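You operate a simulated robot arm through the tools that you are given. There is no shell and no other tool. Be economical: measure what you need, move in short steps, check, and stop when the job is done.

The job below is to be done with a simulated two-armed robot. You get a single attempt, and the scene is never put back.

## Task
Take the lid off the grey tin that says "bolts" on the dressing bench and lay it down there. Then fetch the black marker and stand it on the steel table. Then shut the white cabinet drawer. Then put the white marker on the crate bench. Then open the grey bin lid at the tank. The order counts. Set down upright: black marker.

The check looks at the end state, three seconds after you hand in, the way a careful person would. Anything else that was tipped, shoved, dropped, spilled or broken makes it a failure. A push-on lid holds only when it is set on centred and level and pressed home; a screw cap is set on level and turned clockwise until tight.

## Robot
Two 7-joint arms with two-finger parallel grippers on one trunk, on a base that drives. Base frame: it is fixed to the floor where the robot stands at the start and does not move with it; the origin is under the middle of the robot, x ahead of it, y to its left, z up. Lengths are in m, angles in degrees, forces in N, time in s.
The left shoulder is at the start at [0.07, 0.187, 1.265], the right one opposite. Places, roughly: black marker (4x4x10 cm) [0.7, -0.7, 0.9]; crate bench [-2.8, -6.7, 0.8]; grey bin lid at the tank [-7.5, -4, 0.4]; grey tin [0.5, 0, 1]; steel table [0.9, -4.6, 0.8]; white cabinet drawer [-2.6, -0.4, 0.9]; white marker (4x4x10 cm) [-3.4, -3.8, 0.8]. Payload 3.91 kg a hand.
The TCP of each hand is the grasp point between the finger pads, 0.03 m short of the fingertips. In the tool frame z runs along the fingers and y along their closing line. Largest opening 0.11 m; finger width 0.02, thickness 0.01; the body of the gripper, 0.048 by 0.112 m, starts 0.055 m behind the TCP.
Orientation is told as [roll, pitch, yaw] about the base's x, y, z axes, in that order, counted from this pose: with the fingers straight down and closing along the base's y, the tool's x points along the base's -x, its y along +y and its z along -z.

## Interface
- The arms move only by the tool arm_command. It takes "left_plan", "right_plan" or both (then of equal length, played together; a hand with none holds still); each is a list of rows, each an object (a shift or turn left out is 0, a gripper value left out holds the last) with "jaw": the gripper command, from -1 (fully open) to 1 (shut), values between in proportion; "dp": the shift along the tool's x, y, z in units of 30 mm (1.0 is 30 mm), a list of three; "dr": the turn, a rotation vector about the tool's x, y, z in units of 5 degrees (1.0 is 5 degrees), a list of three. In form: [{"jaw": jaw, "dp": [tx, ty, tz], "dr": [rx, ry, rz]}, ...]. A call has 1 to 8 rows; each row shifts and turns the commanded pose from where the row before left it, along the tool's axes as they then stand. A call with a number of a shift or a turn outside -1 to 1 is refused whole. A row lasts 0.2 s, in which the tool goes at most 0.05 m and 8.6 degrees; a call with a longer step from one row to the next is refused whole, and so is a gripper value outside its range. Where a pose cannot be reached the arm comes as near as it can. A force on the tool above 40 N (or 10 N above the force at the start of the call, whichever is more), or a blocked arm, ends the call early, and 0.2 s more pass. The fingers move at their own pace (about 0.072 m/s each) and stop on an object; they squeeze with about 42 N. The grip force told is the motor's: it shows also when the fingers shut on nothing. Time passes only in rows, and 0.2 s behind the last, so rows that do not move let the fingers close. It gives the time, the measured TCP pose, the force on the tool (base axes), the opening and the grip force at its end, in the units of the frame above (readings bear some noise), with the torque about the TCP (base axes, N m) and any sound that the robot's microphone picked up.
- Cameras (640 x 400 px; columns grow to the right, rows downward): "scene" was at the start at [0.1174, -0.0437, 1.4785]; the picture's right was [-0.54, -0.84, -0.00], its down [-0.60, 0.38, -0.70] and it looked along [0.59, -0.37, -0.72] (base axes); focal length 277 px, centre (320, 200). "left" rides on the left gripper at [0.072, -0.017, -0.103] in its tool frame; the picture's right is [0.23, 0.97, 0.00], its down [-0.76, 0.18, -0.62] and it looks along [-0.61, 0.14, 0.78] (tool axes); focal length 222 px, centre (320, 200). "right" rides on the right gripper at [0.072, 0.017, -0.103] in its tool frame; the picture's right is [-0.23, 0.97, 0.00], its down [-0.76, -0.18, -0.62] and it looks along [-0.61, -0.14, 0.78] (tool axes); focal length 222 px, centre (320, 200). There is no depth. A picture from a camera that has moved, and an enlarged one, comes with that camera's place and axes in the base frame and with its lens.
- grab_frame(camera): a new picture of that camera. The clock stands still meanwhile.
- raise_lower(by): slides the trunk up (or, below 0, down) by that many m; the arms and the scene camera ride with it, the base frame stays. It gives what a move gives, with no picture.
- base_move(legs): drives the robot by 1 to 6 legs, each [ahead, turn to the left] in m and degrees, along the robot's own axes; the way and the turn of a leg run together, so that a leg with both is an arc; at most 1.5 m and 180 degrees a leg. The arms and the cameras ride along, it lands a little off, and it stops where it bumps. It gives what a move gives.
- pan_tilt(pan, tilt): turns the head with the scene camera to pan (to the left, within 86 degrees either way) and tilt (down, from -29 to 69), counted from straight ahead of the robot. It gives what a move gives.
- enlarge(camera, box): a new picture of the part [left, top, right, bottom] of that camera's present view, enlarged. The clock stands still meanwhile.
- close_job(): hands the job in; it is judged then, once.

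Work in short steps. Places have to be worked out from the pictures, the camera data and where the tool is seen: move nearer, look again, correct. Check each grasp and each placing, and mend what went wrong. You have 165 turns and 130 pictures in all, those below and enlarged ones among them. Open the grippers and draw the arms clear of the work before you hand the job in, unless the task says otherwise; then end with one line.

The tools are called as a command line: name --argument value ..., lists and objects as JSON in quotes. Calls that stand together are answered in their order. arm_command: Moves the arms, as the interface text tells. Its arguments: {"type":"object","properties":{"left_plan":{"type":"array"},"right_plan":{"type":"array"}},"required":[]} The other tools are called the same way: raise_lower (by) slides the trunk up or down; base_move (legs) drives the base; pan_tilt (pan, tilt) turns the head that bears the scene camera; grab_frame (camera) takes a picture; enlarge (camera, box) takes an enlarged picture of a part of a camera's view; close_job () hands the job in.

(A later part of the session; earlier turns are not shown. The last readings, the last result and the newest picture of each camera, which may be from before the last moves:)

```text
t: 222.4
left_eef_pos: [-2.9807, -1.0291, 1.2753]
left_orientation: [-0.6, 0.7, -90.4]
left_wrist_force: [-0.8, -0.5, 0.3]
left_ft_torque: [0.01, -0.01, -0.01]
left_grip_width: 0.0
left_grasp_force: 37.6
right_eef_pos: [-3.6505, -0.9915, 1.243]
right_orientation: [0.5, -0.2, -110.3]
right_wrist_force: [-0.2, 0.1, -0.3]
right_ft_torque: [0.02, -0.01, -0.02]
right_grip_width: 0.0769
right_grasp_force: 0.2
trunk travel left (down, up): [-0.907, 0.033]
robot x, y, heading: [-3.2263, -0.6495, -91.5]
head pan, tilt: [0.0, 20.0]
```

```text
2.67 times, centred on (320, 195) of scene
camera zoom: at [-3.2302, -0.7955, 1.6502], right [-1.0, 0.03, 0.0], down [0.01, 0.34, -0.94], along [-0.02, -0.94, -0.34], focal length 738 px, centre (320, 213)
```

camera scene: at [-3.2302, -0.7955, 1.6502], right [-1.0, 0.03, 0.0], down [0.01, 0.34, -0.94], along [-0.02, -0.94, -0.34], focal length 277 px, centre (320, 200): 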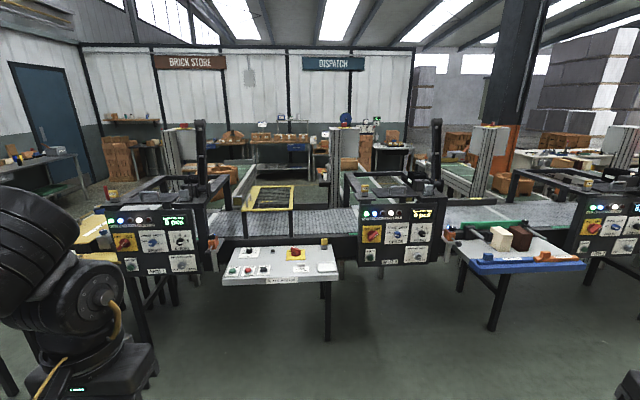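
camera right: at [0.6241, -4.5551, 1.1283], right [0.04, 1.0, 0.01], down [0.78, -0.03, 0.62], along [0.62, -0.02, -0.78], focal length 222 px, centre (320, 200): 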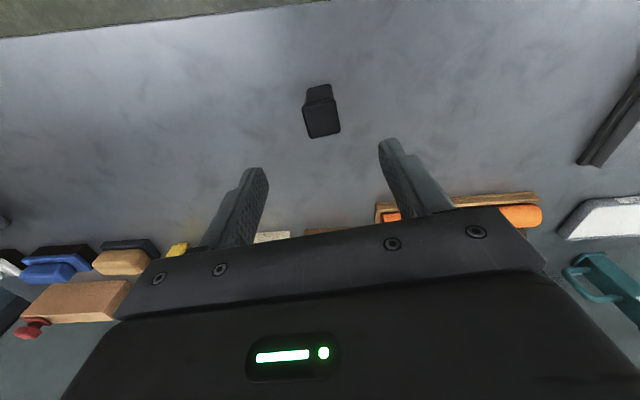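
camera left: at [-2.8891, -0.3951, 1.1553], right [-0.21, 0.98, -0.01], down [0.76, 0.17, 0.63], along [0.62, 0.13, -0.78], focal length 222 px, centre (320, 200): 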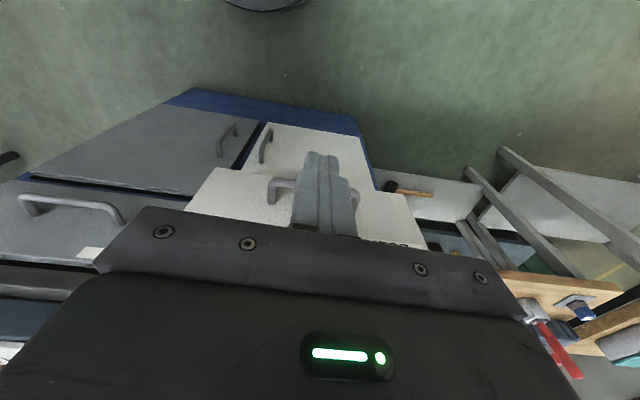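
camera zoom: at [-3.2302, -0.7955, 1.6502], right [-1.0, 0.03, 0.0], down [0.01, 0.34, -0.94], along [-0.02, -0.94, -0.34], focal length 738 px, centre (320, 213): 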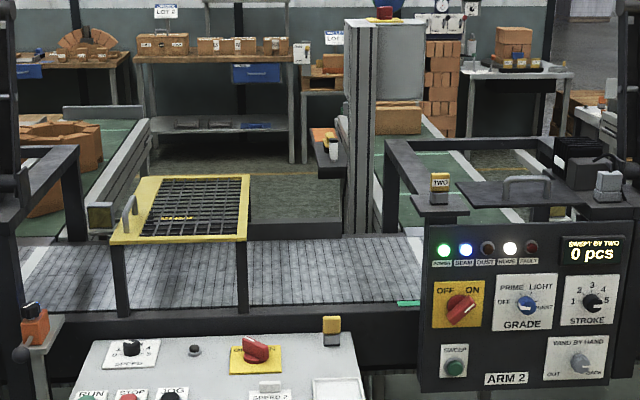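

I can see a white marker standing on a small shelf at a post beyond the conveyor (~(-3.4,-3.8)), and the crate bench further back. I need to go round via the aisle. First tuck the left hand, then drive back through the corridor.

arm_command --left_plan '[{"jaw": -1, "dp": [0, -0.8, -0.8]}, {"dp": [0, -0.8, -0.8]}, {"dp": [0, -0.8, -0.8]}, {"dp": [0, -0.8, -0.8]}, {"dp": [0, -0.8, -0.5]}, {}]'

base_move --legs '[[0.97, 0], [0, 91.5]]'

pan_tilt --pan 10 --tilt 20

grab_frame --camera "scene"

```text
t: 223.8
left_eef_pos: [-3.1002, -1.03, 1.3873]
left_orientation: [-0.4, 0.5, -90.4]
left_wrist_force: [0.7, 0.5, 0.0]
left_ft_torque: [0.02, 0.02, 0.0]
left_grip_width: 0.1102
left_grasp_force: 0.1
right_eef_pos: [-3.65, -0.99, 1.2424]
right_orientation: [0.5, -0.2, -110.3]
right_wrist_force: [0.3, 1.2, 0.9]
right_ft_torque: [0.0, 0.0, -0.01]
right_grip_width: 0.0767
right_grasp_force: 0.0
trunk travel left (down, up): [-0.907, 0.033]
robot x, y, heading: [-3.2257, -0.6517, -91.3]
head pan, tilt: [0.0, 20.0]
```

```text
t: 232.8
left_eef_pos: [-2.875, -1.49, 1.3862]
left_orientation: [-0.5, 0.5, 1.0]
left_wrist_force: [-0.1, -0.3, -0.3]
left_ft_torque: [-0.01, 0.0, 0.03]
left_grip_width: 0.1097
left_grasp_force: 0.2
right_eef_pos: [-2.9025, -2.0409, 1.2419]
right_orientation: [0.7, -0.2, -19.0]
right_wrist_force: [0.1, 0.1, 0.0]
right_ft_torque: [-0.01, 0.04, -0.01]
right_grip_width: 0.0771
right_grasp_force: 0.0
trunk travel left (down, up): [-0.907, 0.033]
robot x, y, heading: [-3.2496, -1.627, -0.1]
head pan, tilt: [0.0, 20.0]
```

```text
t: 233.5
left_eef_pos: [-2.8756, -1.49, 1.3864]
left_orientation: [-0.4, 0.7, 1.0]
left_wrist_force: [0.0, -0.2, -0.1]
left_ft_torque: [0.02, -0.04, 0.0]
left_grip_width: 0.1098
left_grasp_force: 0.0
right_eef_pos: [-2.9007, -2.0421, 1.2433]
right_orientation: [0.5, -0.2, -19.0]
right_wrist_force: [-0.4, 0.1, -0.2]
right_ft_torque: [0.01, 0.0, 0.02]
right_grip_width: 0.0768
right_grasp_force: 0.1
trunk travel left (down, up): [-0.907, 0.033]
robot x, y, heading: [-3.2494, -1.6293, 0.4]
head pan, tilt: [10.0, 20.0]
```

```text
52 pictures are left
camera scene: at [-3.1094, -1.6113, 1.6503], right [0.17, -0.98, 0.0], down [-0.34, -0.06, -0.94], along [0.93, 0.16, -0.34], focal length 277 px, centre (320, 200)
```

scene: 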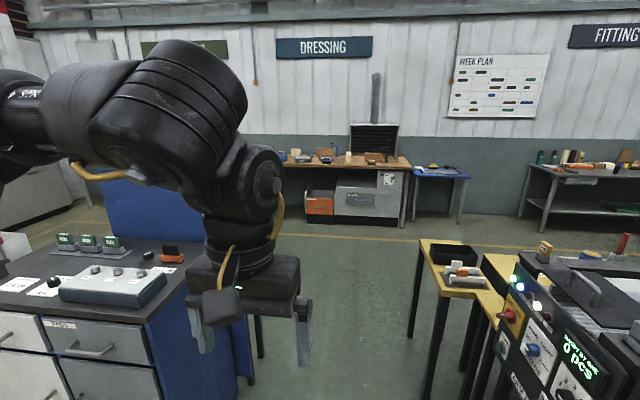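

Corridor ahead is visible. Before driving I check the right side for anything tall near the right arm.

pan_tilt --pan -40 --tilt 25

grab_frame --camera "scene"

```text
t: 234.7
left_eef_pos: [-2.8748, -1.4892, 1.3863]
left_orientation: [-0.4, 0.6, 1.1]
left_wrist_force: [0.5, 0.6, 0.8]
left_ft_torque: [-0.02, -0.02, 0.01]
left_grip_width: 0.1101
left_grasp_force: 0.0
right_eef_pos: [-2.9016, -2.0409, 1.2424]
right_orientation: [0.6, -0.2, -19.0]
right_wrist_force: [-1.2, -0.6, 0.9]
right_ft_torque: [-0.03, -0.02, 0.01]
right_grip_width: 0.0772
right_grasp_force: 0.1
trunk travel left (down, up): [-0.907, 0.033]
robot x, y, heading: [-3.2506, -1.6248, -0.2]
head pan, tilt: [-40.0, 25.0]
```

```text
51 pictures are left
camera scene: at [-3.1306, -1.6865, 1.6422], right [-0.64, -0.77, 0.0], down [-0.32, 0.27, -0.91], along [0.69, -0.58, -0.42], focal length 277 px, centre (320, 200)
```

scene: 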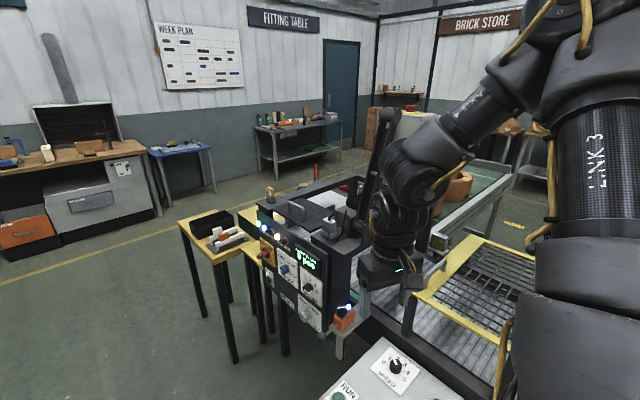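

A control box edge near (-2.5,-2.08) is too close for the right hand. I'll turn 180° and reverse through instead — the same arm arrangement that came through safely.

raise_lower --by 0.03

base_move --legs '[[0, 180], [-0.6, 0]]'

```text
t: 235.4
left_eef_pos: [-2.8754, -1.49, 1.4156]
left_orientation: [-0.4, 0.6, 1.0]
left_wrist_force: [0.0, -1.0, -0.7]
left_ft_torque: [-0.02, -0.04, -0.01]
left_grip_width: 0.1101
left_grasp_force: 0.1
right_eef_pos: [-2.9019, -2.0416, 1.2728]
right_orientation: [0.6, -0.2, -19.0]
right_wrist_force: [-0.7, 0.3, 0.2]
right_ft_torque: [-0.03, -0.01, -0.02]
right_grip_width: 0.077
right_grasp_force: 0.0
trunk travel left (down, up): [-0.937, 0.003]
robot x, y, heading: [-3.2484, -1.6275, -0.1]
head pan, tilt: [-40.0, 25.0]
```

```text
t: 246.3
left_eef_pos: [-3.0106, -1.7589, 1.4158]
left_orientation: [-0.4, 0.7, -178.2]
left_wrist_force: [-0.7, 0.3, -0.8]
left_ft_torque: [0.03, 0.02, 0.05]
left_grip_width: 0.1101
left_grasp_force: 0.0
right_eef_pos: [-2.9897, -1.2075, 1.2712]
right_orientation: [0.6, -0.1, 161.8]
right_wrist_force: [-0.2, 0.6, 0.1]
right_ft_torque: [0.01, -0.05, 0.05]
right_grip_width: 0.0769
right_grasp_force: 0.0
trunk travel left (down, up): [-0.937, 0.003]
robot x, y, heading: [-2.635, -1.6194, -179.3]
head pan, tilt: [-40.0, 25.0]
```

Good: y=-1.62, heading 180.7°. Reversing 2.3 m to the aisle, then turning to face -y.

base_move --legs '[[-1.15, 0], [-1.15, 0], [0, 90]]'

```text
t: 261.5
left_eef_pos: [-0.175, -1.9636, 1.4164]
left_orientation: [-0.5, 0.8, -87.8]
left_wrist_force: [0.1, 0.4, 0.4]
left_ft_torque: [0.01, 0.02, 0.02]
left_grip_width: 0.1098
left_grasp_force: 0.1
right_eef_pos: [-0.7256, -1.9481, 1.2728]
right_orientation: [0.6, -0.1, -107.8]
right_wrist_force: [0.4, -0.3, 0.1]
right_ft_torque: [0.01, 0.03, 0.01]
right_grip_width: 0.0769
right_grasp_force: 0.2
trunk travel left (down, up): [-0.937, 0.003]
robot x, y, heading: [-0.3188, -1.5918, -88.7]
head pan, tilt: [-40.0, 25.0]
```

Through. Driving down the aisle to y≈-5.2 and looking toward -x.

base_move --legs '[[0, -2], [1.2, 0], [1.2, 0], [1.2, 0]]'

pan_tilt --pan -70 --tilt 18

grab_frame --camera "scene"

```text
t: 279.2
left_eef_pos: [-0.2038, -5.5291, 1.4176]
left_orientation: [-0.4, 0.6, -89.4]
left_wrist_force: [-0.1, -0.4, 0.7]
left_ft_torque: [0.02, 0.01, 0.04]
left_grip_width: 0.1101
left_grasp_force: 0.1
right_eef_pos: [-0.7549, -5.4982, 1.2717]
right_orientation: [0.7, -0.2, -109.4]
right_wrist_force: [0.4, 0.0, 0.8]
right_ft_torque: [-0.01, 0.03, 0.02]
right_grip_width: 0.077
right_grasp_force: 0.0
trunk travel left (down, up): [-0.937, 0.003]
robot x, y, heading: [-0.3375, -5.1571, -90.4]
head pan, tilt: [-40.0, 25.0]
```

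```text
t: 280.1
left_eef_pos: [-0.2022, -5.5304, 1.4151]
left_orientation: [-0.3, 0.7, -89.4]
left_wrist_force: [0.1, 0.4, -1.1]
left_ft_torque: [0.0, 0.02, -0.01]
left_grip_width: 0.1097
left_grasp_force: 0.1
right_eef_pos: [-0.7527, -5.5014, 1.273]
right_orientation: [0.6, 0.0, -109.3]
right_wrist_force: [0.7, -0.1, -0.4]
right_ft_torque: [-0.01, 0.01, -0.01]
right_grip_width: 0.0768
right_grasp_force: 0.0
trunk travel left (down, up): [-0.937, 0.003]
robot x, y, heading: [-0.3384, -5.1558, -90.3]
head pan, tilt: [-70.0, 18.0]
```

```text
50 pictures are left
camera scene: at [-0.4266, -5.2368, 1.6835], right [-0.34, 0.94, 0.0], down [0.29, 0.1, -0.95], along [-0.9, -0.32, -0.31], focal length 277 px, centre (320, 200)
```

scene: 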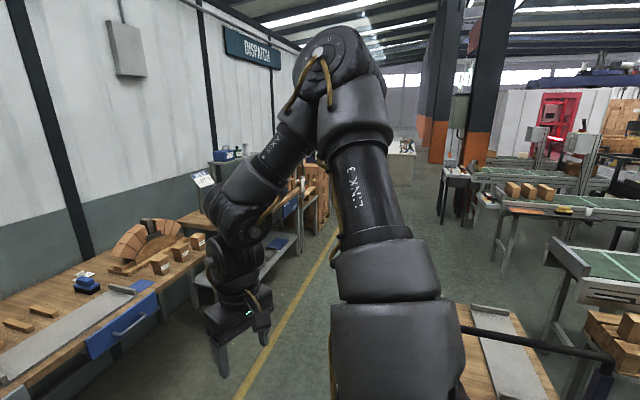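

The lane between the back benches (y≈-6.3) and the trolley (y≈-5.05) is clear. Driving along y≈-5.6 to x≈-2.4.

base_move --legs '[[0.45, 0], [0, -89.5], [1.0, 0], [1.0, 0]]'

pan_tilt --pan -30 --tilt 20

grab_frame --camera "scene"

```text
t: 296.1
left_eef_pos: [-2.6778, -5.653, 1.4164]
left_orientation: [-0.4, 0.7, 179.2]
left_wrist_force: [0.4, 0.1, -0.1]
left_ft_torque: [0.02, -0.01, -0.03]
left_grip_width: 0.1099
left_grasp_force: 0.1
right_eef_pos: [-2.6358, -5.1024, 1.2735]
right_orientation: [0.6, -0.1, 159.2]
right_wrist_force: [0.1, -0.7, 0.0]
right_ft_torque: [0.0, -0.02, 0.02]
right_grip_width: 0.0769
right_grasp_force: 0.0
trunk travel left (down, up): [-0.937, 0.003]
robot x, y, heading: [-2.3013, -5.5274, 178.5]
head pan, tilt: [-70.0, 18.0]
```

```text
t: 297.1
left_eef_pos: [-2.6797, -5.6527, 1.4158]
left_orientation: [-0.4, 0.7, 179.2]
left_wrist_force: [0.7, -0.1, -0.1]
left_ft_torque: [0.0, -0.03, 0.0]
left_grip_width: 0.1102
left_grasp_force: 0.2
right_eef_pos: [-2.6359, -5.1025, 1.2731]
right_orientation: [0.6, -0.1, 159.2]
right_wrist_force: [-0.7, -0.8, 0.1]
right_ft_torque: [-0.01, 0.02, 0.0]
right_grip_width: 0.077
right_grasp_force: 0.0
trunk travel left (down, up): [-0.937, 0.003]
robot x, y, heading: [-2.2999, -5.5298, 178.2]
head pan, tilt: [-30.0, 20.0]
```

```text
49 pictures are left
camera scene: at [-2.4306, -5.4774, 1.6803], right [0.53, 0.85, 0.0], down [0.29, -0.18, -0.94], along [-0.8, 0.5, -0.34], focal length 277 px, centre (320, 200)
```

scene: 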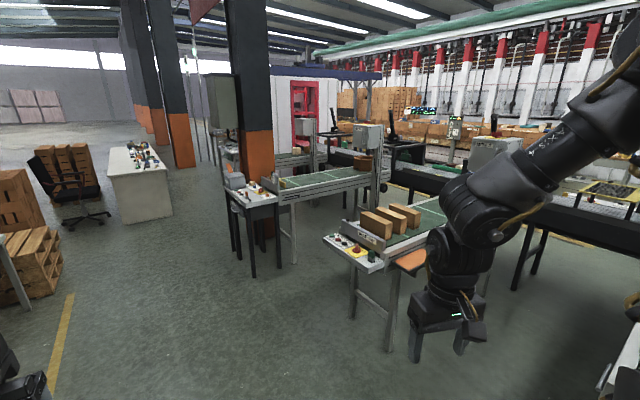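

The shelf lies behind the right arm in this view. Turning right ~60° to see it.

base_move --legs '[[0, -62]]'

pan_tilt --pan 8 --tilt 22

grab_frame --camera "scene"

```text
t: 300.2
left_eef_pos: [-2.5932, -5.2554, 1.4159]
left_orientation: [-0.6, 0.7, 117.9]
left_wrist_force: [-0.1, -0.2, 1.1]
left_ft_torque: [0.0, -0.03, 0.0]
left_grip_width: 0.1101
left_grasp_force: 0.1
right_eef_pos: [-2.0883, -5.032, 1.2729]
right_orientation: [0.5, -0.2, 97.8]
right_wrist_force: [-0.2, 0.7, -0.7]
right_ft_torque: [-0.02, 0.02, -0.03]
right_grip_width: 0.077
right_grasp_force: 0.0
trunk travel left (down, up): [-0.937, 0.003]
robot x, y, heading: [-2.302, -5.5303, 116.9]
head pan, tilt: [-30.0, 20.0]
```

```text
t: 301.3
left_eef_pos: [-2.5909, -5.2562, 1.4149]
left_orientation: [-0.5, 0.6, 117.8]
left_wrist_force: [-0.6, -0.5, 0.2]
left_ft_torque: [-0.01, 0.02, 0.0]
left_grip_width: 0.1101
left_grasp_force: 0.1
right_eef_pos: [-2.0873, -5.031, 1.2723]
right_orientation: [0.7, -0.1, 97.7]
right_wrist_force: [0.6, 0.0, 0.3]
right_ft_torque: [0.0, 0.01, 0.01]
right_grip_width: 0.0771
right_grasp_force: 0.0
trunk travel left (down, up): [-0.937, 0.003]
robot x, y, heading: [-2.3014, -5.5229, 116.9]
head pan, tilt: [8.0, 22.0]
```

```text
48 pictures are left
camera scene: at [-2.3764, -5.4071, 1.677], right [0.82, 0.57, 0.0], down [0.21, -0.31, -0.93], along [-0.53, 0.76, -0.37], focal length 277 px, centre (320, 200)
```

scene: 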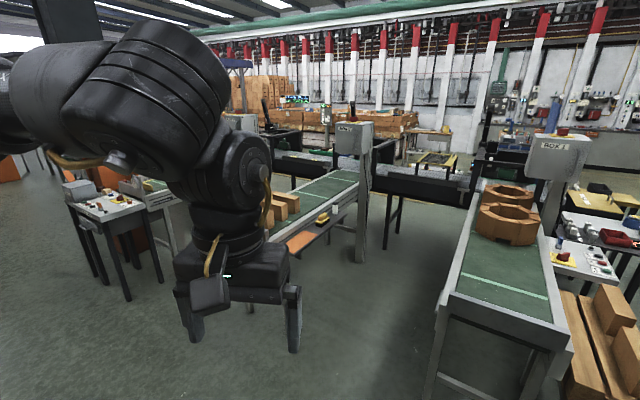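

The post with the side shelf is at about (335,225). Zooming in.

enlarge --camera "scene" --box '[260, 160, 420, 260]'

```text
4.00 times, centred on (340, 210) of scene
camera zoom: at [-2.3764, -5.4071, 1.677], right [0.82, 0.57, 0.0], down [0.21, -0.31, -0.93], along [-0.53, 0.76, -0.37], focal length 1108 px, centre (240, 160)
```

zoom: 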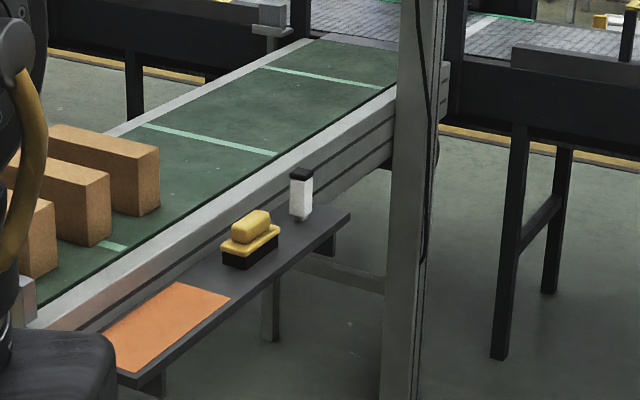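

The white marker (black cap) stands on a plank shelf beside the conveyor at about (-3.42,-3.69). I'll drive into the gap to ≈(-2.93,-4.25), facing +y, and use the left arm.

base_move --legs '[[1.38, 0], [0, -27]]'

pan_tilt --pan 35 --tilt 45

grab_frame --camera "scene"

grab_frame --camera "left"

```text
t: 309.5
left_eef_pos: [-3.0574, -3.918, 1.4162]
left_orientation: [-0.4, 0.6, 90.7]
left_wrist_force: [-0.2, -0.6, -0.1]
left_ft_torque: [-0.01, -0.04, 0.01]
left_grip_width: 0.11
left_grasp_force: 0.1
right_eef_pos: [-2.5065, -3.9469, 1.2728]
right_orientation: [0.4, -0.2, 70.8]
right_wrist_force: [-0.4, 0.6, -0.3]
right_ft_torque: [0.0, -0.01, 0.01]
right_grip_width: 0.0769
right_grasp_force: 0.1
trunk travel left (down, up): [-0.937, 0.003]
robot x, y, heading: [-2.9223, -4.2965, 89.7]
head pan, tilt: [8.0, 22.0]
```

```text
t: 310.4
left_eef_pos: [-3.0554, -3.9191, 1.4154]
left_orientation: [-0.4, 0.5, 90.7]
left_wrist_force: [0.0, 0.7, 1.1]
left_ft_torque: [0.02, -0.01, -0.01]
left_grip_width: 0.11
left_grasp_force: 0.0
right_eef_pos: [-2.5038, -3.9485, 1.2729]
right_orientation: [0.5, -0.1, 70.7]
right_wrist_force: [-0.4, 0.2, 0.1]
right_ft_torque: [-0.01, -0.01, 0.03]
right_grip_width: 0.0769
right_grasp_force: 0.1
trunk travel left (down, up): [-0.937, 0.003]
robot x, y, heading: [-2.9212, -4.2934, 89.7]
head pan, tilt: [35.0, 45.0]
```

```text
46 pictures are left
camera scene: at [-2.9664, -4.1768, 1.6417], right [0.82, 0.57, 0.0], down [0.4, -0.58, -0.71], along [-0.4, 0.58, -0.71], focal length 277 px, centre (320, 200)
```

scene: 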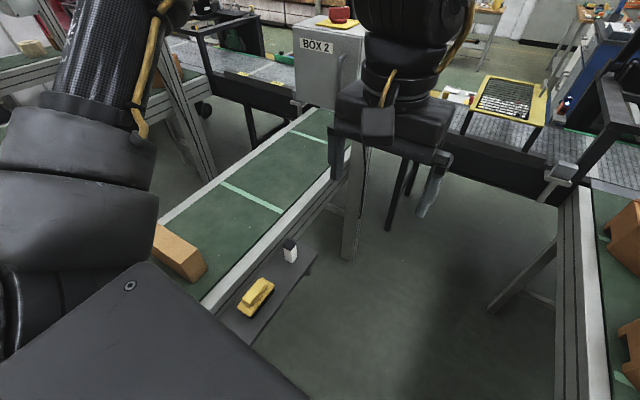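

```text
45 pictures are left
camera left: at [-3.0376, -3.9888, 1.5209], right [-0.97, -0.24, 0.0], down [-0.19, 0.77, 0.61], along [-0.14, 0.6, -0.79], focal length 222 px, centre (320, 200)
```

left: 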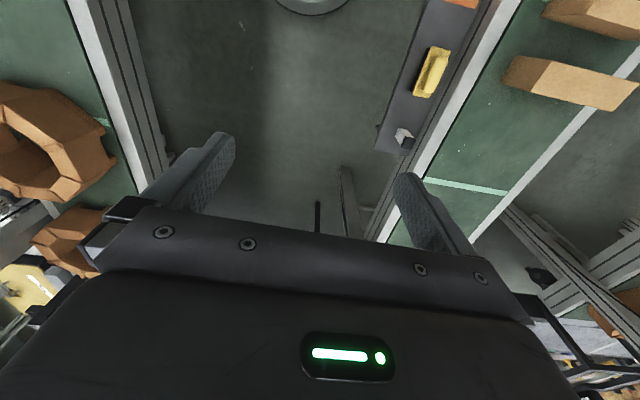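

Two views agree: marker centre (-3.380,-3.768,0.80). Moving the left hand toward it, descending to ~1.2.

arm_command --left_plan '[{"dp": [-0.5, 0.95, 0.6]}, {"dp": [-0.5, 0.95, 0.6]}, {"dp": [-0.5, 0.95, 0.6]}, {"dp": [-0.5, 0.95, 0.6]}, {"dp": [-0.5, 0.95, 0.6]}, {"dp": [-0.5, 0.95, 0.6]}, {"dp": [-0.5, 0.95, 0.6]}, {"dp": [-0.5, 0.95, 0.6]}]'

arm_command --left_plan '[{"dp": [0, 0.8, 0.5], "dr": [0, 0, -1]}, {"dp": [0, 0.6, 0.5], "dr": [0, 0, -1]}, {"dp": [0, 0, 0.5], "dr": [0, 0, -1]}, {"dr": [0, 0, -1]}, {"dr": [0, 0, -1]}, {"dr": [0, 0, -1]}, {"dr": [0, 0, -1]}, {"dr": [0, 0, -1]}]'

grab_frame --camera "left"

```text
t: 312.2
left_eef_pos: [-3.1093, -3.8932, 1.3777]
left_orientation: [-0.5, 0.7, 90.7]
left_wrist_force: [-0.8, -0.2, 0.1]
left_ft_torque: [0.0, -0.02, 0.01]
left_grip_width: 0.1098
left_grasp_force: 0.1
left hand out of reach, approached as far as the arm can: row 2, 3, 4, 5, 6, 7, 8
right_eef_pos: [-2.5049, -3.9481, 1.2722]
right_orientation: [0.5, -0.1, 70.7]
right_wrist_force: [-0.1, 0.3, 0.3]
right_ft_torque: [0.0, 0.01, -0.02]
right_grip_width: 0.077
right_grasp_force: 0.1
trunk travel left (down, up): [-0.937, 0.003]
robot x, y, heading: [-2.9211, -4.2938, 89.8]
head pan, tilt: [35.0, 45.0]
```

```text
t: 314.1
left_eef_pos: [-3.1511, -3.8993, 1.3325]
left_orientation: [0.1, 0.8, 130.8]
left_wrist_force: [0.4, -0.5, -0.2]
left_ft_torque: [0.01, -0.01, 0.01]
left_grip_width: 0.1104
left_grasp_force: 0.1
right_eef_pos: [-2.5054, -3.9467, 1.2721]
right_orientation: [0.6, 0.0, 70.7]
right_wrist_force: [0.5, 0.2, -0.7]
right_ft_torque: [0.02, 0.03, 0.02]
right_grip_width: 0.0768
right_grasp_force: 0.1
trunk travel left (down, up): [-0.937, 0.003]
robot x, y, heading: [-2.9177, -4.2926, 89.4]
head pan, tilt: [35.0, 45.0]
```

```text
44 pictures are left
camera left: at [-3.0924, -3.9411, 1.4368], right [-0.59, -0.81, 0.0], down [-0.64, 0.47, 0.61], along [-0.5, 0.36, -0.79], focal length 222 px, centre (320, 200)
```

left: 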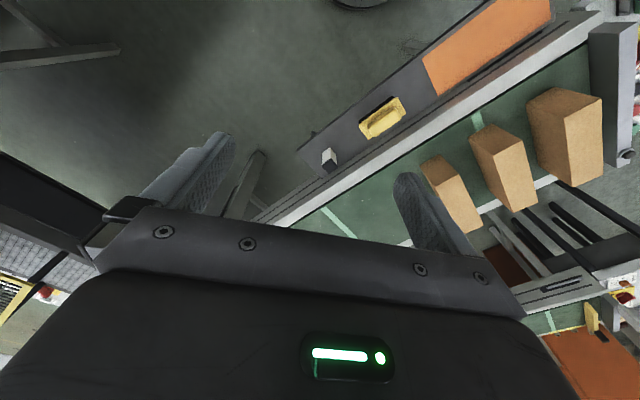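

Limited in the combined motion; trying in parts: first pure sideways (base -x), then down.

arm_command --left_plan '[{"dp": [0.65, 0.7, 0]}, {"dp": [0.65, 0.7, 0]}, {"dp": [0.65, 0.7, 0]}, {"dp": [0.65, 0.7, 0]}, {"dp": [0, 0, 0.8]}, {"dp": [0, 0, 0.8]}, {"dp": [0, 0, 0.8]}, {}]'

```text
t: 315.9
left_eef_pos: [-3.1254, -3.958, 1.3009]
left_orientation: [0.4, 1.0, 130.9]
left_wrist_force: [0.5, -0.1, 0.8]
left_ft_torque: [0.01, -0.03, 0.01]
left_grip_width: 0.1099
left_grasp_force: 0.0
left hand out of reach, approached as far as the arm can: row 2, 3, 4, 6, 7
right_eef_pos: [-2.508, -3.9482, 1.2729]
right_orientation: [0.5, -0.3, 70.9]
right_wrist_force: [0.6, 0.1, 0.1]
right_ft_torque: [0.02, -0.01, 0.0]
right_grip_width: 0.077
right_grasp_force: 0.1
trunk travel left (down, up): [-0.937, 0.003]
robot x, y, heading: [-2.9183, -4.2908, 89.6]
head pan, tilt: [35.0, 45.0]
```

I had a sign wrong (that moved toward -y). Correcting: move along base -x with dp [-0.65,+0.75].

arm_command --left_plan '[{"dp": [-0.65, 0.75, 0]}, {"dp": [-0.65, 0.75, 0]}, {"dp": [-0.65, 0.75, 0]}, {"dp": [-0.65, 0.75, 0]}, {"dp": [-0.65, 0.75, 0]}, {"dp": [-0.65, 0.75, 0]}, {}]'

```text
t: 317.4
left_eef_pos: [-3.1213, -3.9578, 1.301]
left_orientation: [0.3, 0.8, 130.7]
left_wrist_force: [0.1, -0.4, -0.1]
left_ft_torque: [0.04, -0.04, 0.0]
left_grip_width: 0.1101
left_grasp_force: 0.1
left hand out of reach, approached as far as the arm can: row 1, 2, 3, 4, 5, 6
right_eef_pos: [-2.5041, -3.9473, 1.2727]
right_orientation: [0.6, -0.1, 70.8]
right_wrist_force: [0.6, -0.7, -0.5]
right_ft_torque: [0.04, -0.05, 0.01]
right_grip_width: 0.077
right_grasp_force: 0.1
trunk travel left (down, up): [-0.937, 0.003]
robot x, y, heading: [-2.9181, -4.2905, 89.8]
head pan, tilt: [35.0, 45.0]
```

The left arm is in an awkward posture, whereas the right arm already sits in its good region. Turning the base left 91° places the right hand near the marker.

base_move --legs '[[0, 91]]'

grab_frame --camera "right"

```text
t: 321.8
left_eef_pos: [-3.2429, -4.5181, 1.3009]
left_orientation: [0.2, 1.0, -135.4]
left_wrist_force: [-0.2, 1.3, -1.0]
left_ft_torque: [0.03, -0.03, 0.03]
left_grip_width: 0.1101
left_grasp_force: 0.1
right_eef_pos: [-3.2953, -3.9026, 1.2721]
right_orientation: [0.5, -0.2, 164.7]
right_wrist_force: [0.3, -0.8, -0.1]
right_ft_torque: [-0.01, -0.02, 0.04]
right_grip_width: 0.0773
right_grasp_force: 0.1
trunk travel left (down, up): [-0.937, 0.003]
robot x, y, heading: [-2.9192, -4.2953, -176.2]
head pan, tilt: [35.0, 45.0]
```

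```text
43 pictures are left
camera right: at [-3.2276, -3.9364, 1.3759], right [-0.48, -0.88, 0.01], down [-0.68, 0.38, 0.62], along [-0.55, 0.29, -0.78], focal length 222 px, centre (320, 200)
```

right: 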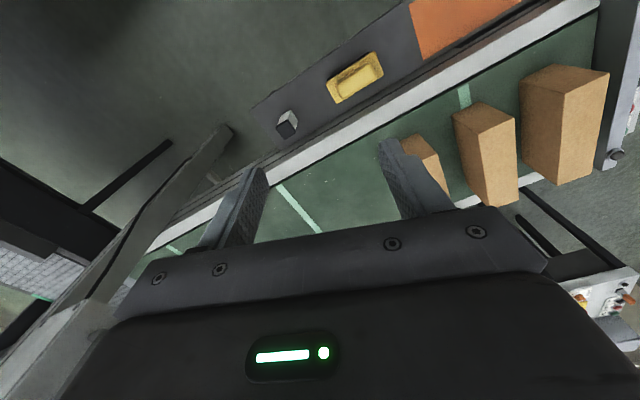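

Yaw is ideal (closing along the shelf, camera side away from the conveyor). Moving above the marker.

arm_command --right_plan '[{"dp": [-0.78, -0.72, 0.4]}, {"dp": [-0.78, -0.72, 0.4]}, {"dp": [-0.78, -0.72, 0.4]}, {"dp": [-0.78, -0.72, 0.4]}, {"dp": [-0.78, -0.72, 0.4]}, {"dp": [0, 0, 0.8]}, {"dp": [0, 0, 0.8]}, {}]'

grab_frame --camera "right"

```text
t: 323.6
left_eef_pos: [-3.2431, -4.5163, 1.3007]
left_orientation: [0.3, 0.9, -135.3]
left_wrist_force: [-0.1, -0.6, -0.8]
left_ft_torque: [-0.01, 0.0, 0.01]
left_grip_width: 0.1101
left_grasp_force: 0.0
right_eef_pos: [-3.3793, -3.7681, 1.1649]
right_orientation: [0.7, -0.2, 164.7]
right_wrist_force: [-0.2, 0.2, 0.7]
right_ft_torque: [0.01, 0.01, 0.0]
right_grip_width: 0.077
right_grasp_force: 0.1
trunk travel left (down, up): [-0.937, 0.003]
robot x, y, heading: [-2.9221, -4.2942, -176.3]
head pan, tilt: [35.0, 45.0]
```

```text
42 pictures are left
camera right: at [-3.3127, -3.8021, 1.2666], right [-0.48, -0.88, 0.01], down [-0.68, 0.38, 0.62], along [-0.55, 0.29, -0.78], focal length 222 px, centre (320, 200)
```

right: 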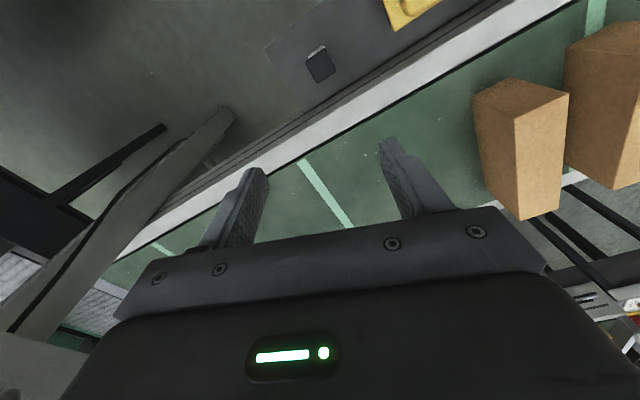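

Refined marker centre (-3.362,-3.781); conveyor rail is at x≈-3.42, running along y, so I rotate the hand to yaw 180°, shift, and descend to ~1.02.

arm_command --right_plan '[{"dr": [0, 0, -1]}, {"dr": [0, 0, -1]}, {"dr": [0, 0, -1]}, {"dp": [0.57, 0.43, 0]}, {"dp": [0, 0, 1]}, {"dp": [0, 0, 1]}, {"dp": [0, 0, 1]}, {"dp": [0, 0, 1]}]'

grab_frame --camera "right"

```text
t: 325.4
left_eef_pos: [-3.2438, -4.5187, 1.3001]
left_orientation: [0.4, 0.9, -135.3]
left_wrist_force: [-0.6, 0.4, 0.0]
left_ft_torque: [0.0, 0.01, 0.01]
left_grip_width: 0.11
left_grasp_force: 0.1
right_eef_pos: [-3.3642, -3.782, 1.0448]
right_orientation: [0.5, -0.3, 179.7]
right_wrist_force: [0.2, -0.1, -0.4]
right_ft_torque: [0.03, 0.0, 0.01]
right_grip_width: 0.0768
right_grasp_force: 0.1
trunk travel left (down, up): [-0.937, 0.003]
robot x, y, heading: [-2.9193, -4.294, -176.4]
head pan, tilt: [35.0, 45.0]
```

```text
41 pictures are left
camera right: at [-3.2907, -3.7985, 1.1472], right [-0.23, -0.97, 0.01], down [-0.76, 0.19, 0.63], along [-0.61, 0.14, -0.78], focal length 222 px, centre (320, 200)
```

right: 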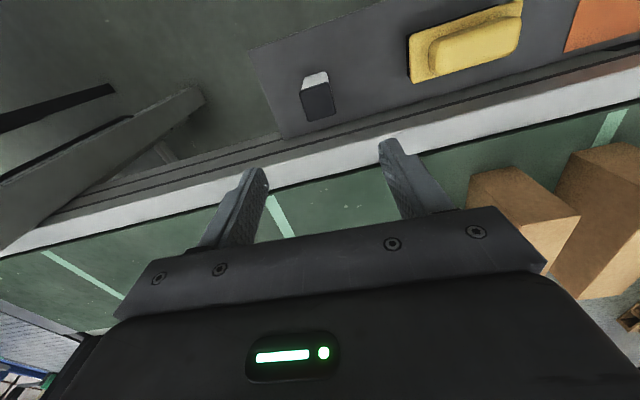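

Aligned (marker (-3.367,-3.779)). To keep the left hand high, I descend first with the right arm as far as it goes.

arm_command --right_plan '[{"dp": [0.05, 0, 0.8]}, {"dp": [0.05, 0, 0.8]}, {"dp": [0, 0, 0.8]}, {"dp": [0, 0, 0.8]}, {}]' --left_plan '[{"dp": [0.7, 0.7, 0]}, {"dp": [0.7, 0.7, 0]}, {"dp": [0.4, 0.4, 0]}, {}, {}]'

pan_tilt --pan -10 --tilt 50

grab_frame --camera "scene"

```text
t: 326.6
left_eef_pos: [-3.2437, -4.5182, 1.3004]
left_orientation: [0.2, 0.9, -135.2]
left_wrist_force: [0.5, 0.6, -0.5]
left_ft_torque: [-0.02, -0.01, 0.0]
left_grip_width: 0.1099
left_grasp_force: 0.2
left hand out of reach, approached as far as the arm can: row 1, 2, 3
right_eef_pos: [-3.362, -3.779, 1.0139]
right_orientation: [0.5, -0.4, 179.6]
right_wrist_force: [0.5, 0.0, 0.6]
right_ft_torque: [-0.04, 0.02, 0.02]
right_grip_width: 0.0773
right_grasp_force: 0.0
right hand out of reach, approached as far as the arm can: row 2, 3, 4
trunk travel left (down, up): [-0.937, 0.003]
robot x, y, heading: [-2.924, -4.295, -176.3]
head pan, tilt: [35.0, 45.0]
```

```text
t: 327.8
left_eef_pos: [-3.2427, -4.5178, 1.3015]
left_orientation: [0.1, 0.9, -135.3]
left_wrist_force: [-0.2, 0.5, 0.7]
left_ft_torque: [-0.01, -0.02, 0.0]
left_grip_width: 0.1101
left_grasp_force: 0.1
right_eef_pos: [-3.3606, -3.7806, 1.0158]
right_orientation: [0.5, -0.4, 179.7]
right_wrist_force: [-0.1, -0.3, 0.4]
right_ft_torque: [0.03, 0.01, 0.02]
right_grip_width: 0.0771
right_grasp_force: 0.0
trunk travel left (down, up): [-0.937, 0.003]
robot x, y, heading: [-2.9202, -4.2907, -176.4]
head pan, tilt: [-10.0, 50.0]
```

```text
40 pictures are left
camera scene: at [-3.0482, -4.2884, 1.6347], right [0.11, 0.99, 0.0], down [0.76, -0.08, -0.64], along [-0.64, 0.07, -0.77], focal length 277 px, centre (320, 200)
```

scene: 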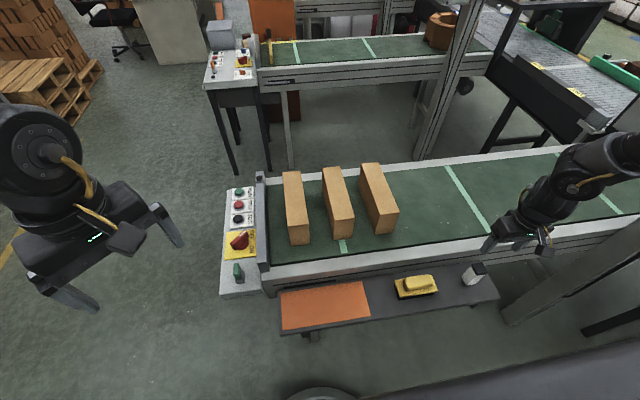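

The left hand hangs over open floor, so the trunk can go down safely. Lowering 0.12 m, checking alignment.

raise_lower --by -0.12

grab_frame --camera "right"

```text
t: 329.2
left_eef_pos: [-3.2427, -4.5187, 1.18]
left_orientation: [0.2, 0.9, -135.3]
left_wrist_force: [0.2, -0.6, 0.7]
left_ft_torque: [0.0, 0.01, 0.0]
left_grip_width: 0.1101
left_grasp_force: 0.1
right_eef_pos: [-3.3604, -3.7789, 0.8946]
right_orientation: [0.5, -0.4, 179.7]
right_wrist_force: [-0.1, 0.9, 0.1]
right_ft_torque: [-0.01, 0.03, -0.01]
right_grip_width: 0.0771
right_grasp_force: 0.1
trunk travel left (down, up): [-0.817, 0.123]
robot x, y, heading: [-2.9233, -4.2904, -176.5]
head pan, tilt: [-10.0, 50.0]
```

```text
39 pictures are left
camera right: at [-3.2872, -3.7944, 0.9979], right [-0.23, -0.97, 0.01], down [-0.76, 0.19, 0.63], along [-0.61, 0.14, -0.78], focal length 222 px, centre (320, 200)
```

right: 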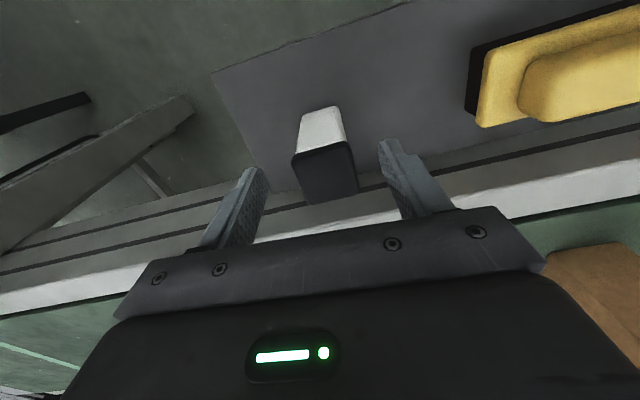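

Nearly centred; marker is ~8 mm toward -x and 4 mm toward -y. Correcting, lowering 0.078 m and closing.

arm_command --right_plan '[{"dp": [-0.2, 0.12, 0]}, {}]'

raise_lower --by -0.076

arm_command --right_plan '[{"jaw": 1}, {}, {}, {}, {}]'

grab_frame --camera "right"

```text
t: 329.9
left_eef_pos: [-3.242, -4.5182, 1.1803]
left_orientation: [0.2, 1.0, -135.3]
left_wrist_force: [-0.6, 0.4, 1.0]
left_ft_torque: [-0.02, 0.02, -0.01]
left_grip_width: 0.11
left_grasp_force: 0.0
right_eef_pos: [-3.3671, -3.7814, 0.8966]
right_orientation: [0.5, -0.3, 179.7]
right_wrist_force: [-0.2, -0.9, 0.3]
right_ft_torque: [0.0, 0.02, -0.01]
right_grip_width: 0.077
right_grasp_force: 0.1
trunk travel left (down, up): [-0.817, 0.123]
robot x, y, heading: [-2.9243, -4.2914, -176.2]
head pan, tilt: [-10.0, 50.0]
```

```text
t: 330.8
left_eef_pos: [-3.2426, -4.5198, 1.1127]
left_orientation: [0.1, 0.9, -135.4]
left_wrist_force: [0.6, -0.1, 0.6]
left_ft_torque: [0.01, 0.03, -0.03]
left_grip_width: 0.11
left_grasp_force: 0.0
right_eef_pos: [-3.3681, -3.781, 0.8321]
right_orientation: [0.3, -0.6, 179.6]
right_wrist_force: [1.8, 2.0, 7.6]
right_ft_torque: [0.01, -0.09, 0.0]
right_grip_width: 0.0773
right_grasp_force: 0.1
trunk travel left (down, up): [-0.75, 0.19]
robot x, y, heading: [-2.915, -4.2939, -176.3]
head pan, tilt: [-10.0, 50.0]
stopped: the force on the tool passed its limit (the readings are from after the stop); the commanded pose is now the measured one
```

```text
t: 332.0
left_eef_pos: [-3.243, -4.5189, 1.1144]
left_orientation: [0.2, 0.9, -135.3]
left_wrist_force: [0.6, -0.3, -0.3]
left_ft_torque: [0.0, -0.01, -0.05]
left_grip_width: 0.1101
left_grasp_force: 0.1
right_eef_pos: [-3.3675, -3.7811, 0.8333]
right_orientation: [0.5, -0.4, 179.7]
right_wrist_force: [-1.6, -2.1, 10.2]
right_ft_torque: [0.01, -0.16, -0.03]
right_grip_width: 0.0353
right_grasp_force: 41.5
trunk travel left (down, up): [-0.75, 0.19]
robot x, y, heading: [-2.9243, -4.2921, -176.4]
head pan, tilt: [-10.0, 50.0]
```

```text
38 pictures are left
camera right: at [-3.2936, -3.7973, 0.935], right [-0.23, -0.97, 0.01], down [-0.76, 0.19, 0.63], along [-0.61, 0.14, -0.78], focal length 222 px, centre (320, 200)
```

right: 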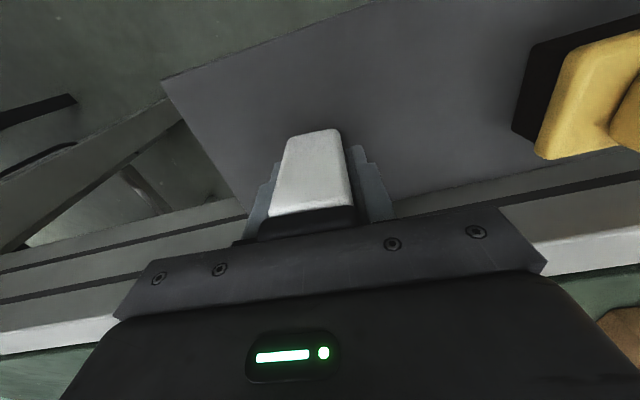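

Gripped (0.035 m); the gripper body lightly touched the conveyor rail (10 N). Lifting straight up.

raise_lower --by 0.185

arm_command --right_plan '[{"dp": [0, 0, -1]}, {"dp": [0, 0, -1]}, {"dp": [0, 0, -1]}, {"dp": [0, 0, -1]}, {"dp": [0.7, 0.6, -0.6]}, {"dp": [0.7, 0.6, -0.6]}, {"dp": [0.7, 0.6, 0]}, {"dp": [0.7, 0.6, 0]}]'

grab_frame --camera "scene"

```text
t: 334.0
left_eef_pos: [-3.2437, -4.5181, 1.2972]
left_orientation: [0.4, 0.9, -135.3]
left_wrist_force: [-0.6, 0.3, 0.1]
left_ft_torque: [0.02, -0.02, 0.02]
left_grip_width: 0.1097
left_grasp_force: 0.1
right_eef_pos: [-3.3687, -3.7794, 1.0162]
right_orientation: [0.4, -0.3, 179.7]
right_wrist_force: [-0.3, -0.9, -1.0]
right_ft_torque: [-0.02, 0.01, 0.03]
right_grip_width: 0.0352
right_grasp_force: 42.1
trunk travel left (down, up): [-0.935, 0.005]
robot x, y, heading: [-2.9192, -4.2951, -176.4]
head pan, tilt: [-10.0, 50.0]
```

```text
t: 335.8
left_eef_pos: [-3.2447, -4.5187, 1.2992]
left_orientation: [0.2, 0.9, -135.3]
left_wrist_force: [0.6, 0.7, 0.0]
left_ft_torque: [0.03, -0.05, 0.01]
left_grip_width: 0.1099
left_grasp_force: 0.1
right_eef_pos: [-3.2828, -3.8539, 1.1716]
right_orientation: [0.3, -0.4, 179.8]
right_wrist_force: [0.1, 0.5, -1.3]
right_ft_torque: [0.0, -0.02, 0.0]
right_grip_width: 0.0353
right_grasp_force: 42.2
trunk travel left (down, up): [-0.935, 0.005]
robot x, y, heading: [-2.9175, -4.2939, -176.2]
head pan, tilt: [-10.0, 50.0]
```

```text
37 pictures are left
camera scene: at [-3.0478, -4.2887, 1.6326], right [0.11, 0.99, 0.0], down [0.76, -0.08, -0.64], along [-0.64, 0.07, -0.77], focal length 277 px, centre (320, 200)
```

scene: 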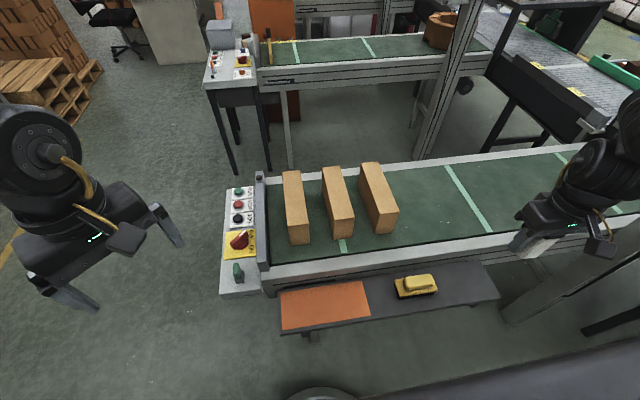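

Marker is held and everything else is undisturbed. Raising the hand a bit more for clearance, then turning toward the crate bench.

arm_command --right_plan '[{"dp": [0.2, 0, -1]}, {"dp": [0.2, 0, -1]}, {"dp": [0.2, 0, -1]}, {}]'

base_move --legs '[[0, 86], [0.8, 0]]'

pan_tilt --pan 0 --tilt 30

grab_frame --camera "scene"

```text
t: 336.8
left_eef_pos: [-3.243, -4.5182, 1.2982]
left_orientation: [0.2, 0.9, -135.3]
left_wrist_force: [0.3, -0.3, 0.3]
left_ft_torque: [0.0, 0.0, 0.03]
left_grip_width: 0.1097
left_grasp_force: 0.0
right_eef_pos: [-3.2665, -3.8505, 1.2633]
right_orientation: [0.6, -0.3, 179.7]
right_wrist_force: [-0.1, 0.1, -0.9]
right_ft_torque: [-0.02, 0.01, -0.01]
right_grip_width: 0.0352
right_grasp_force: 42.5
trunk travel left (down, up): [-0.935, 0.005]
robot x, y, heading: [-2.9196, -4.2954, -176.4]
head pan, tilt: [-10.0, 50.0]
```

```text
t: 344.8
left_eef_pos: [-2.7114, -5.4391, 1.2986]
left_orientation: [0.2, 0.9, -48.8]
left_wrist_force: [-0.6, -0.5, -0.3]
left_ft_torque: [0.02, 0.02, 0.01]
left_grip_width: 0.1096
left_grasp_force: 0.0
right_eef_pos: [-3.3797, -5.4211, 1.2632]
right_orientation: [0.6, -0.4, -93.7]
right_wrist_force: [0.5, -0.4, -1.2]
right_ft_torque: [0.0, 0.05, 0.01]
right_grip_width: 0.035
right_grasp_force: 42.2
trunk travel left (down, up): [-0.935, 0.005]
robot x, y, heading: [-2.9174, -5.1052, -89.7]
head pan, tilt: [-10.0, 50.0]
```

```text
t: 345.7
left_eef_pos: [-2.7126, -5.4406, 1.2991]
left_orientation: [0.3, 0.9, -48.8]
left_wrist_force: [-0.4, -0.6, -1.1]
left_ft_torque: [0.0, -0.01, 0.06]
left_grip_width: 0.1102
left_grasp_force: 0.1
right_eef_pos: [-3.379, -5.4223, 1.2626]
right_orientation: [0.4, -0.3, -93.6]
right_wrist_force: [0.1, -0.3, -1.7]
right_ft_torque: [0.0, 0.01, -0.01]
right_grip_width: 0.0352
right_grasp_force: 41.8
trunk travel left (down, up): [-0.935, 0.005]
robot x, y, heading: [-2.9169, -5.1066, -89.7]
head pan, tilt: [0.0, 30.0]
```

```text
36 pictures are left
camera scene: at [-2.917, -5.246, 1.6619], right [-1.0, 0.0, 0.0], down [0.0, 0.5, -0.87], along [0.0, -0.87, -0.5], focal length 277 px, centre (320, 200)
```

scene: 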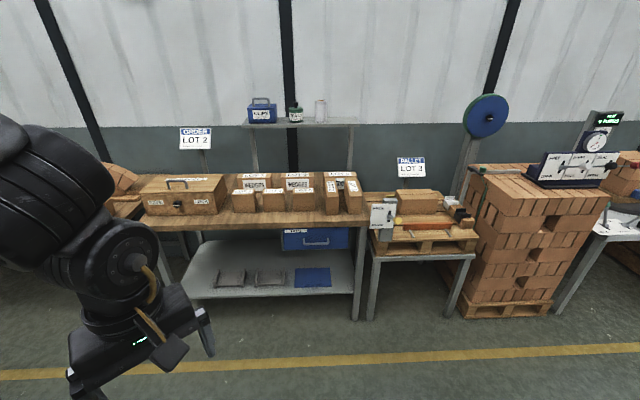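

The wooden crate bench is ahead (front edge y≈-6.45). Zooming in to choose a free spot on it.

enlarge --camera "scene" --box '[120, 140, 400, 280]'

```text
2.29 times, centred on (260, 210) of scene
camera zoom: at [-2.917, -5.246, 1.6619], right [-1.0, 0.0, 0.0], down [0.0, 0.5, -0.87], along [0.0, -0.87, -0.5], focal length 633 px, centre (457, 177)
```

zoom: 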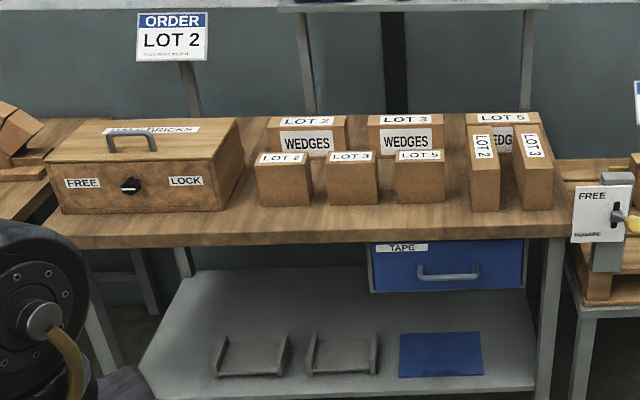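

There's a ~14 cm free strip along the bench front. I'll place the marker at about (-2.87,-6.49) with the robot near (-2.65,-5.83), heading -60°.

base_move --legs '[[0, 20], [0.77, 0], [0, 10]]'

grab_frame --camera "right"

```text
t: 351.5
left_eef_pos: [-2.31, -5.9958, 1.2993]
left_orientation: [0.4, 0.6, -18.0]
left_wrist_force: [-0.3, -0.5, 0.6]
left_ft_torque: [0.0, -0.04, 0.03]
left_grip_width: 0.1101
left_grasp_force: 0.1
right_eef_pos: [-2.8933, -6.3197, 1.2606]
right_orientation: [0.7, -0.4, -63.0]
right_wrist_force: [-0.2, 0.8, -2.5]
right_ft_torque: [0.01, -0.02, 0.0]
right_grip_width: 0.0354
right_grasp_force: 42.3
trunk travel left (down, up): [-0.935, 0.005]
robot x, y, heading: [-2.6532, -5.8102, -58.8]
head pan, tilt: [0.0, 30.0]
```

```text
34 pictures are left
camera right: at [-2.9105, -6.2477, 1.3641], right [0.97, 0.24, 0.01], down [0.18, -0.76, 0.63], along [0.16, -0.61, -0.78], focal length 222 px, centre (320, 200)
```

right: 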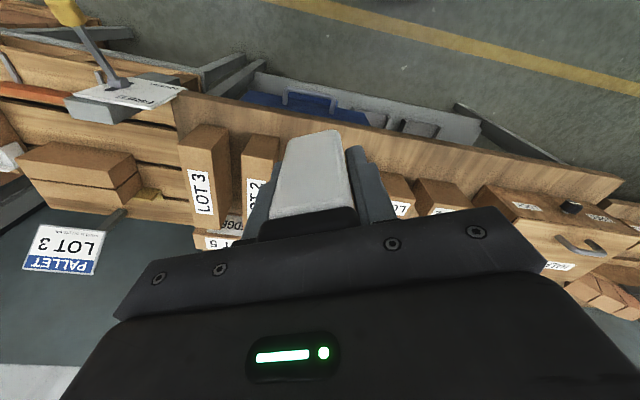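

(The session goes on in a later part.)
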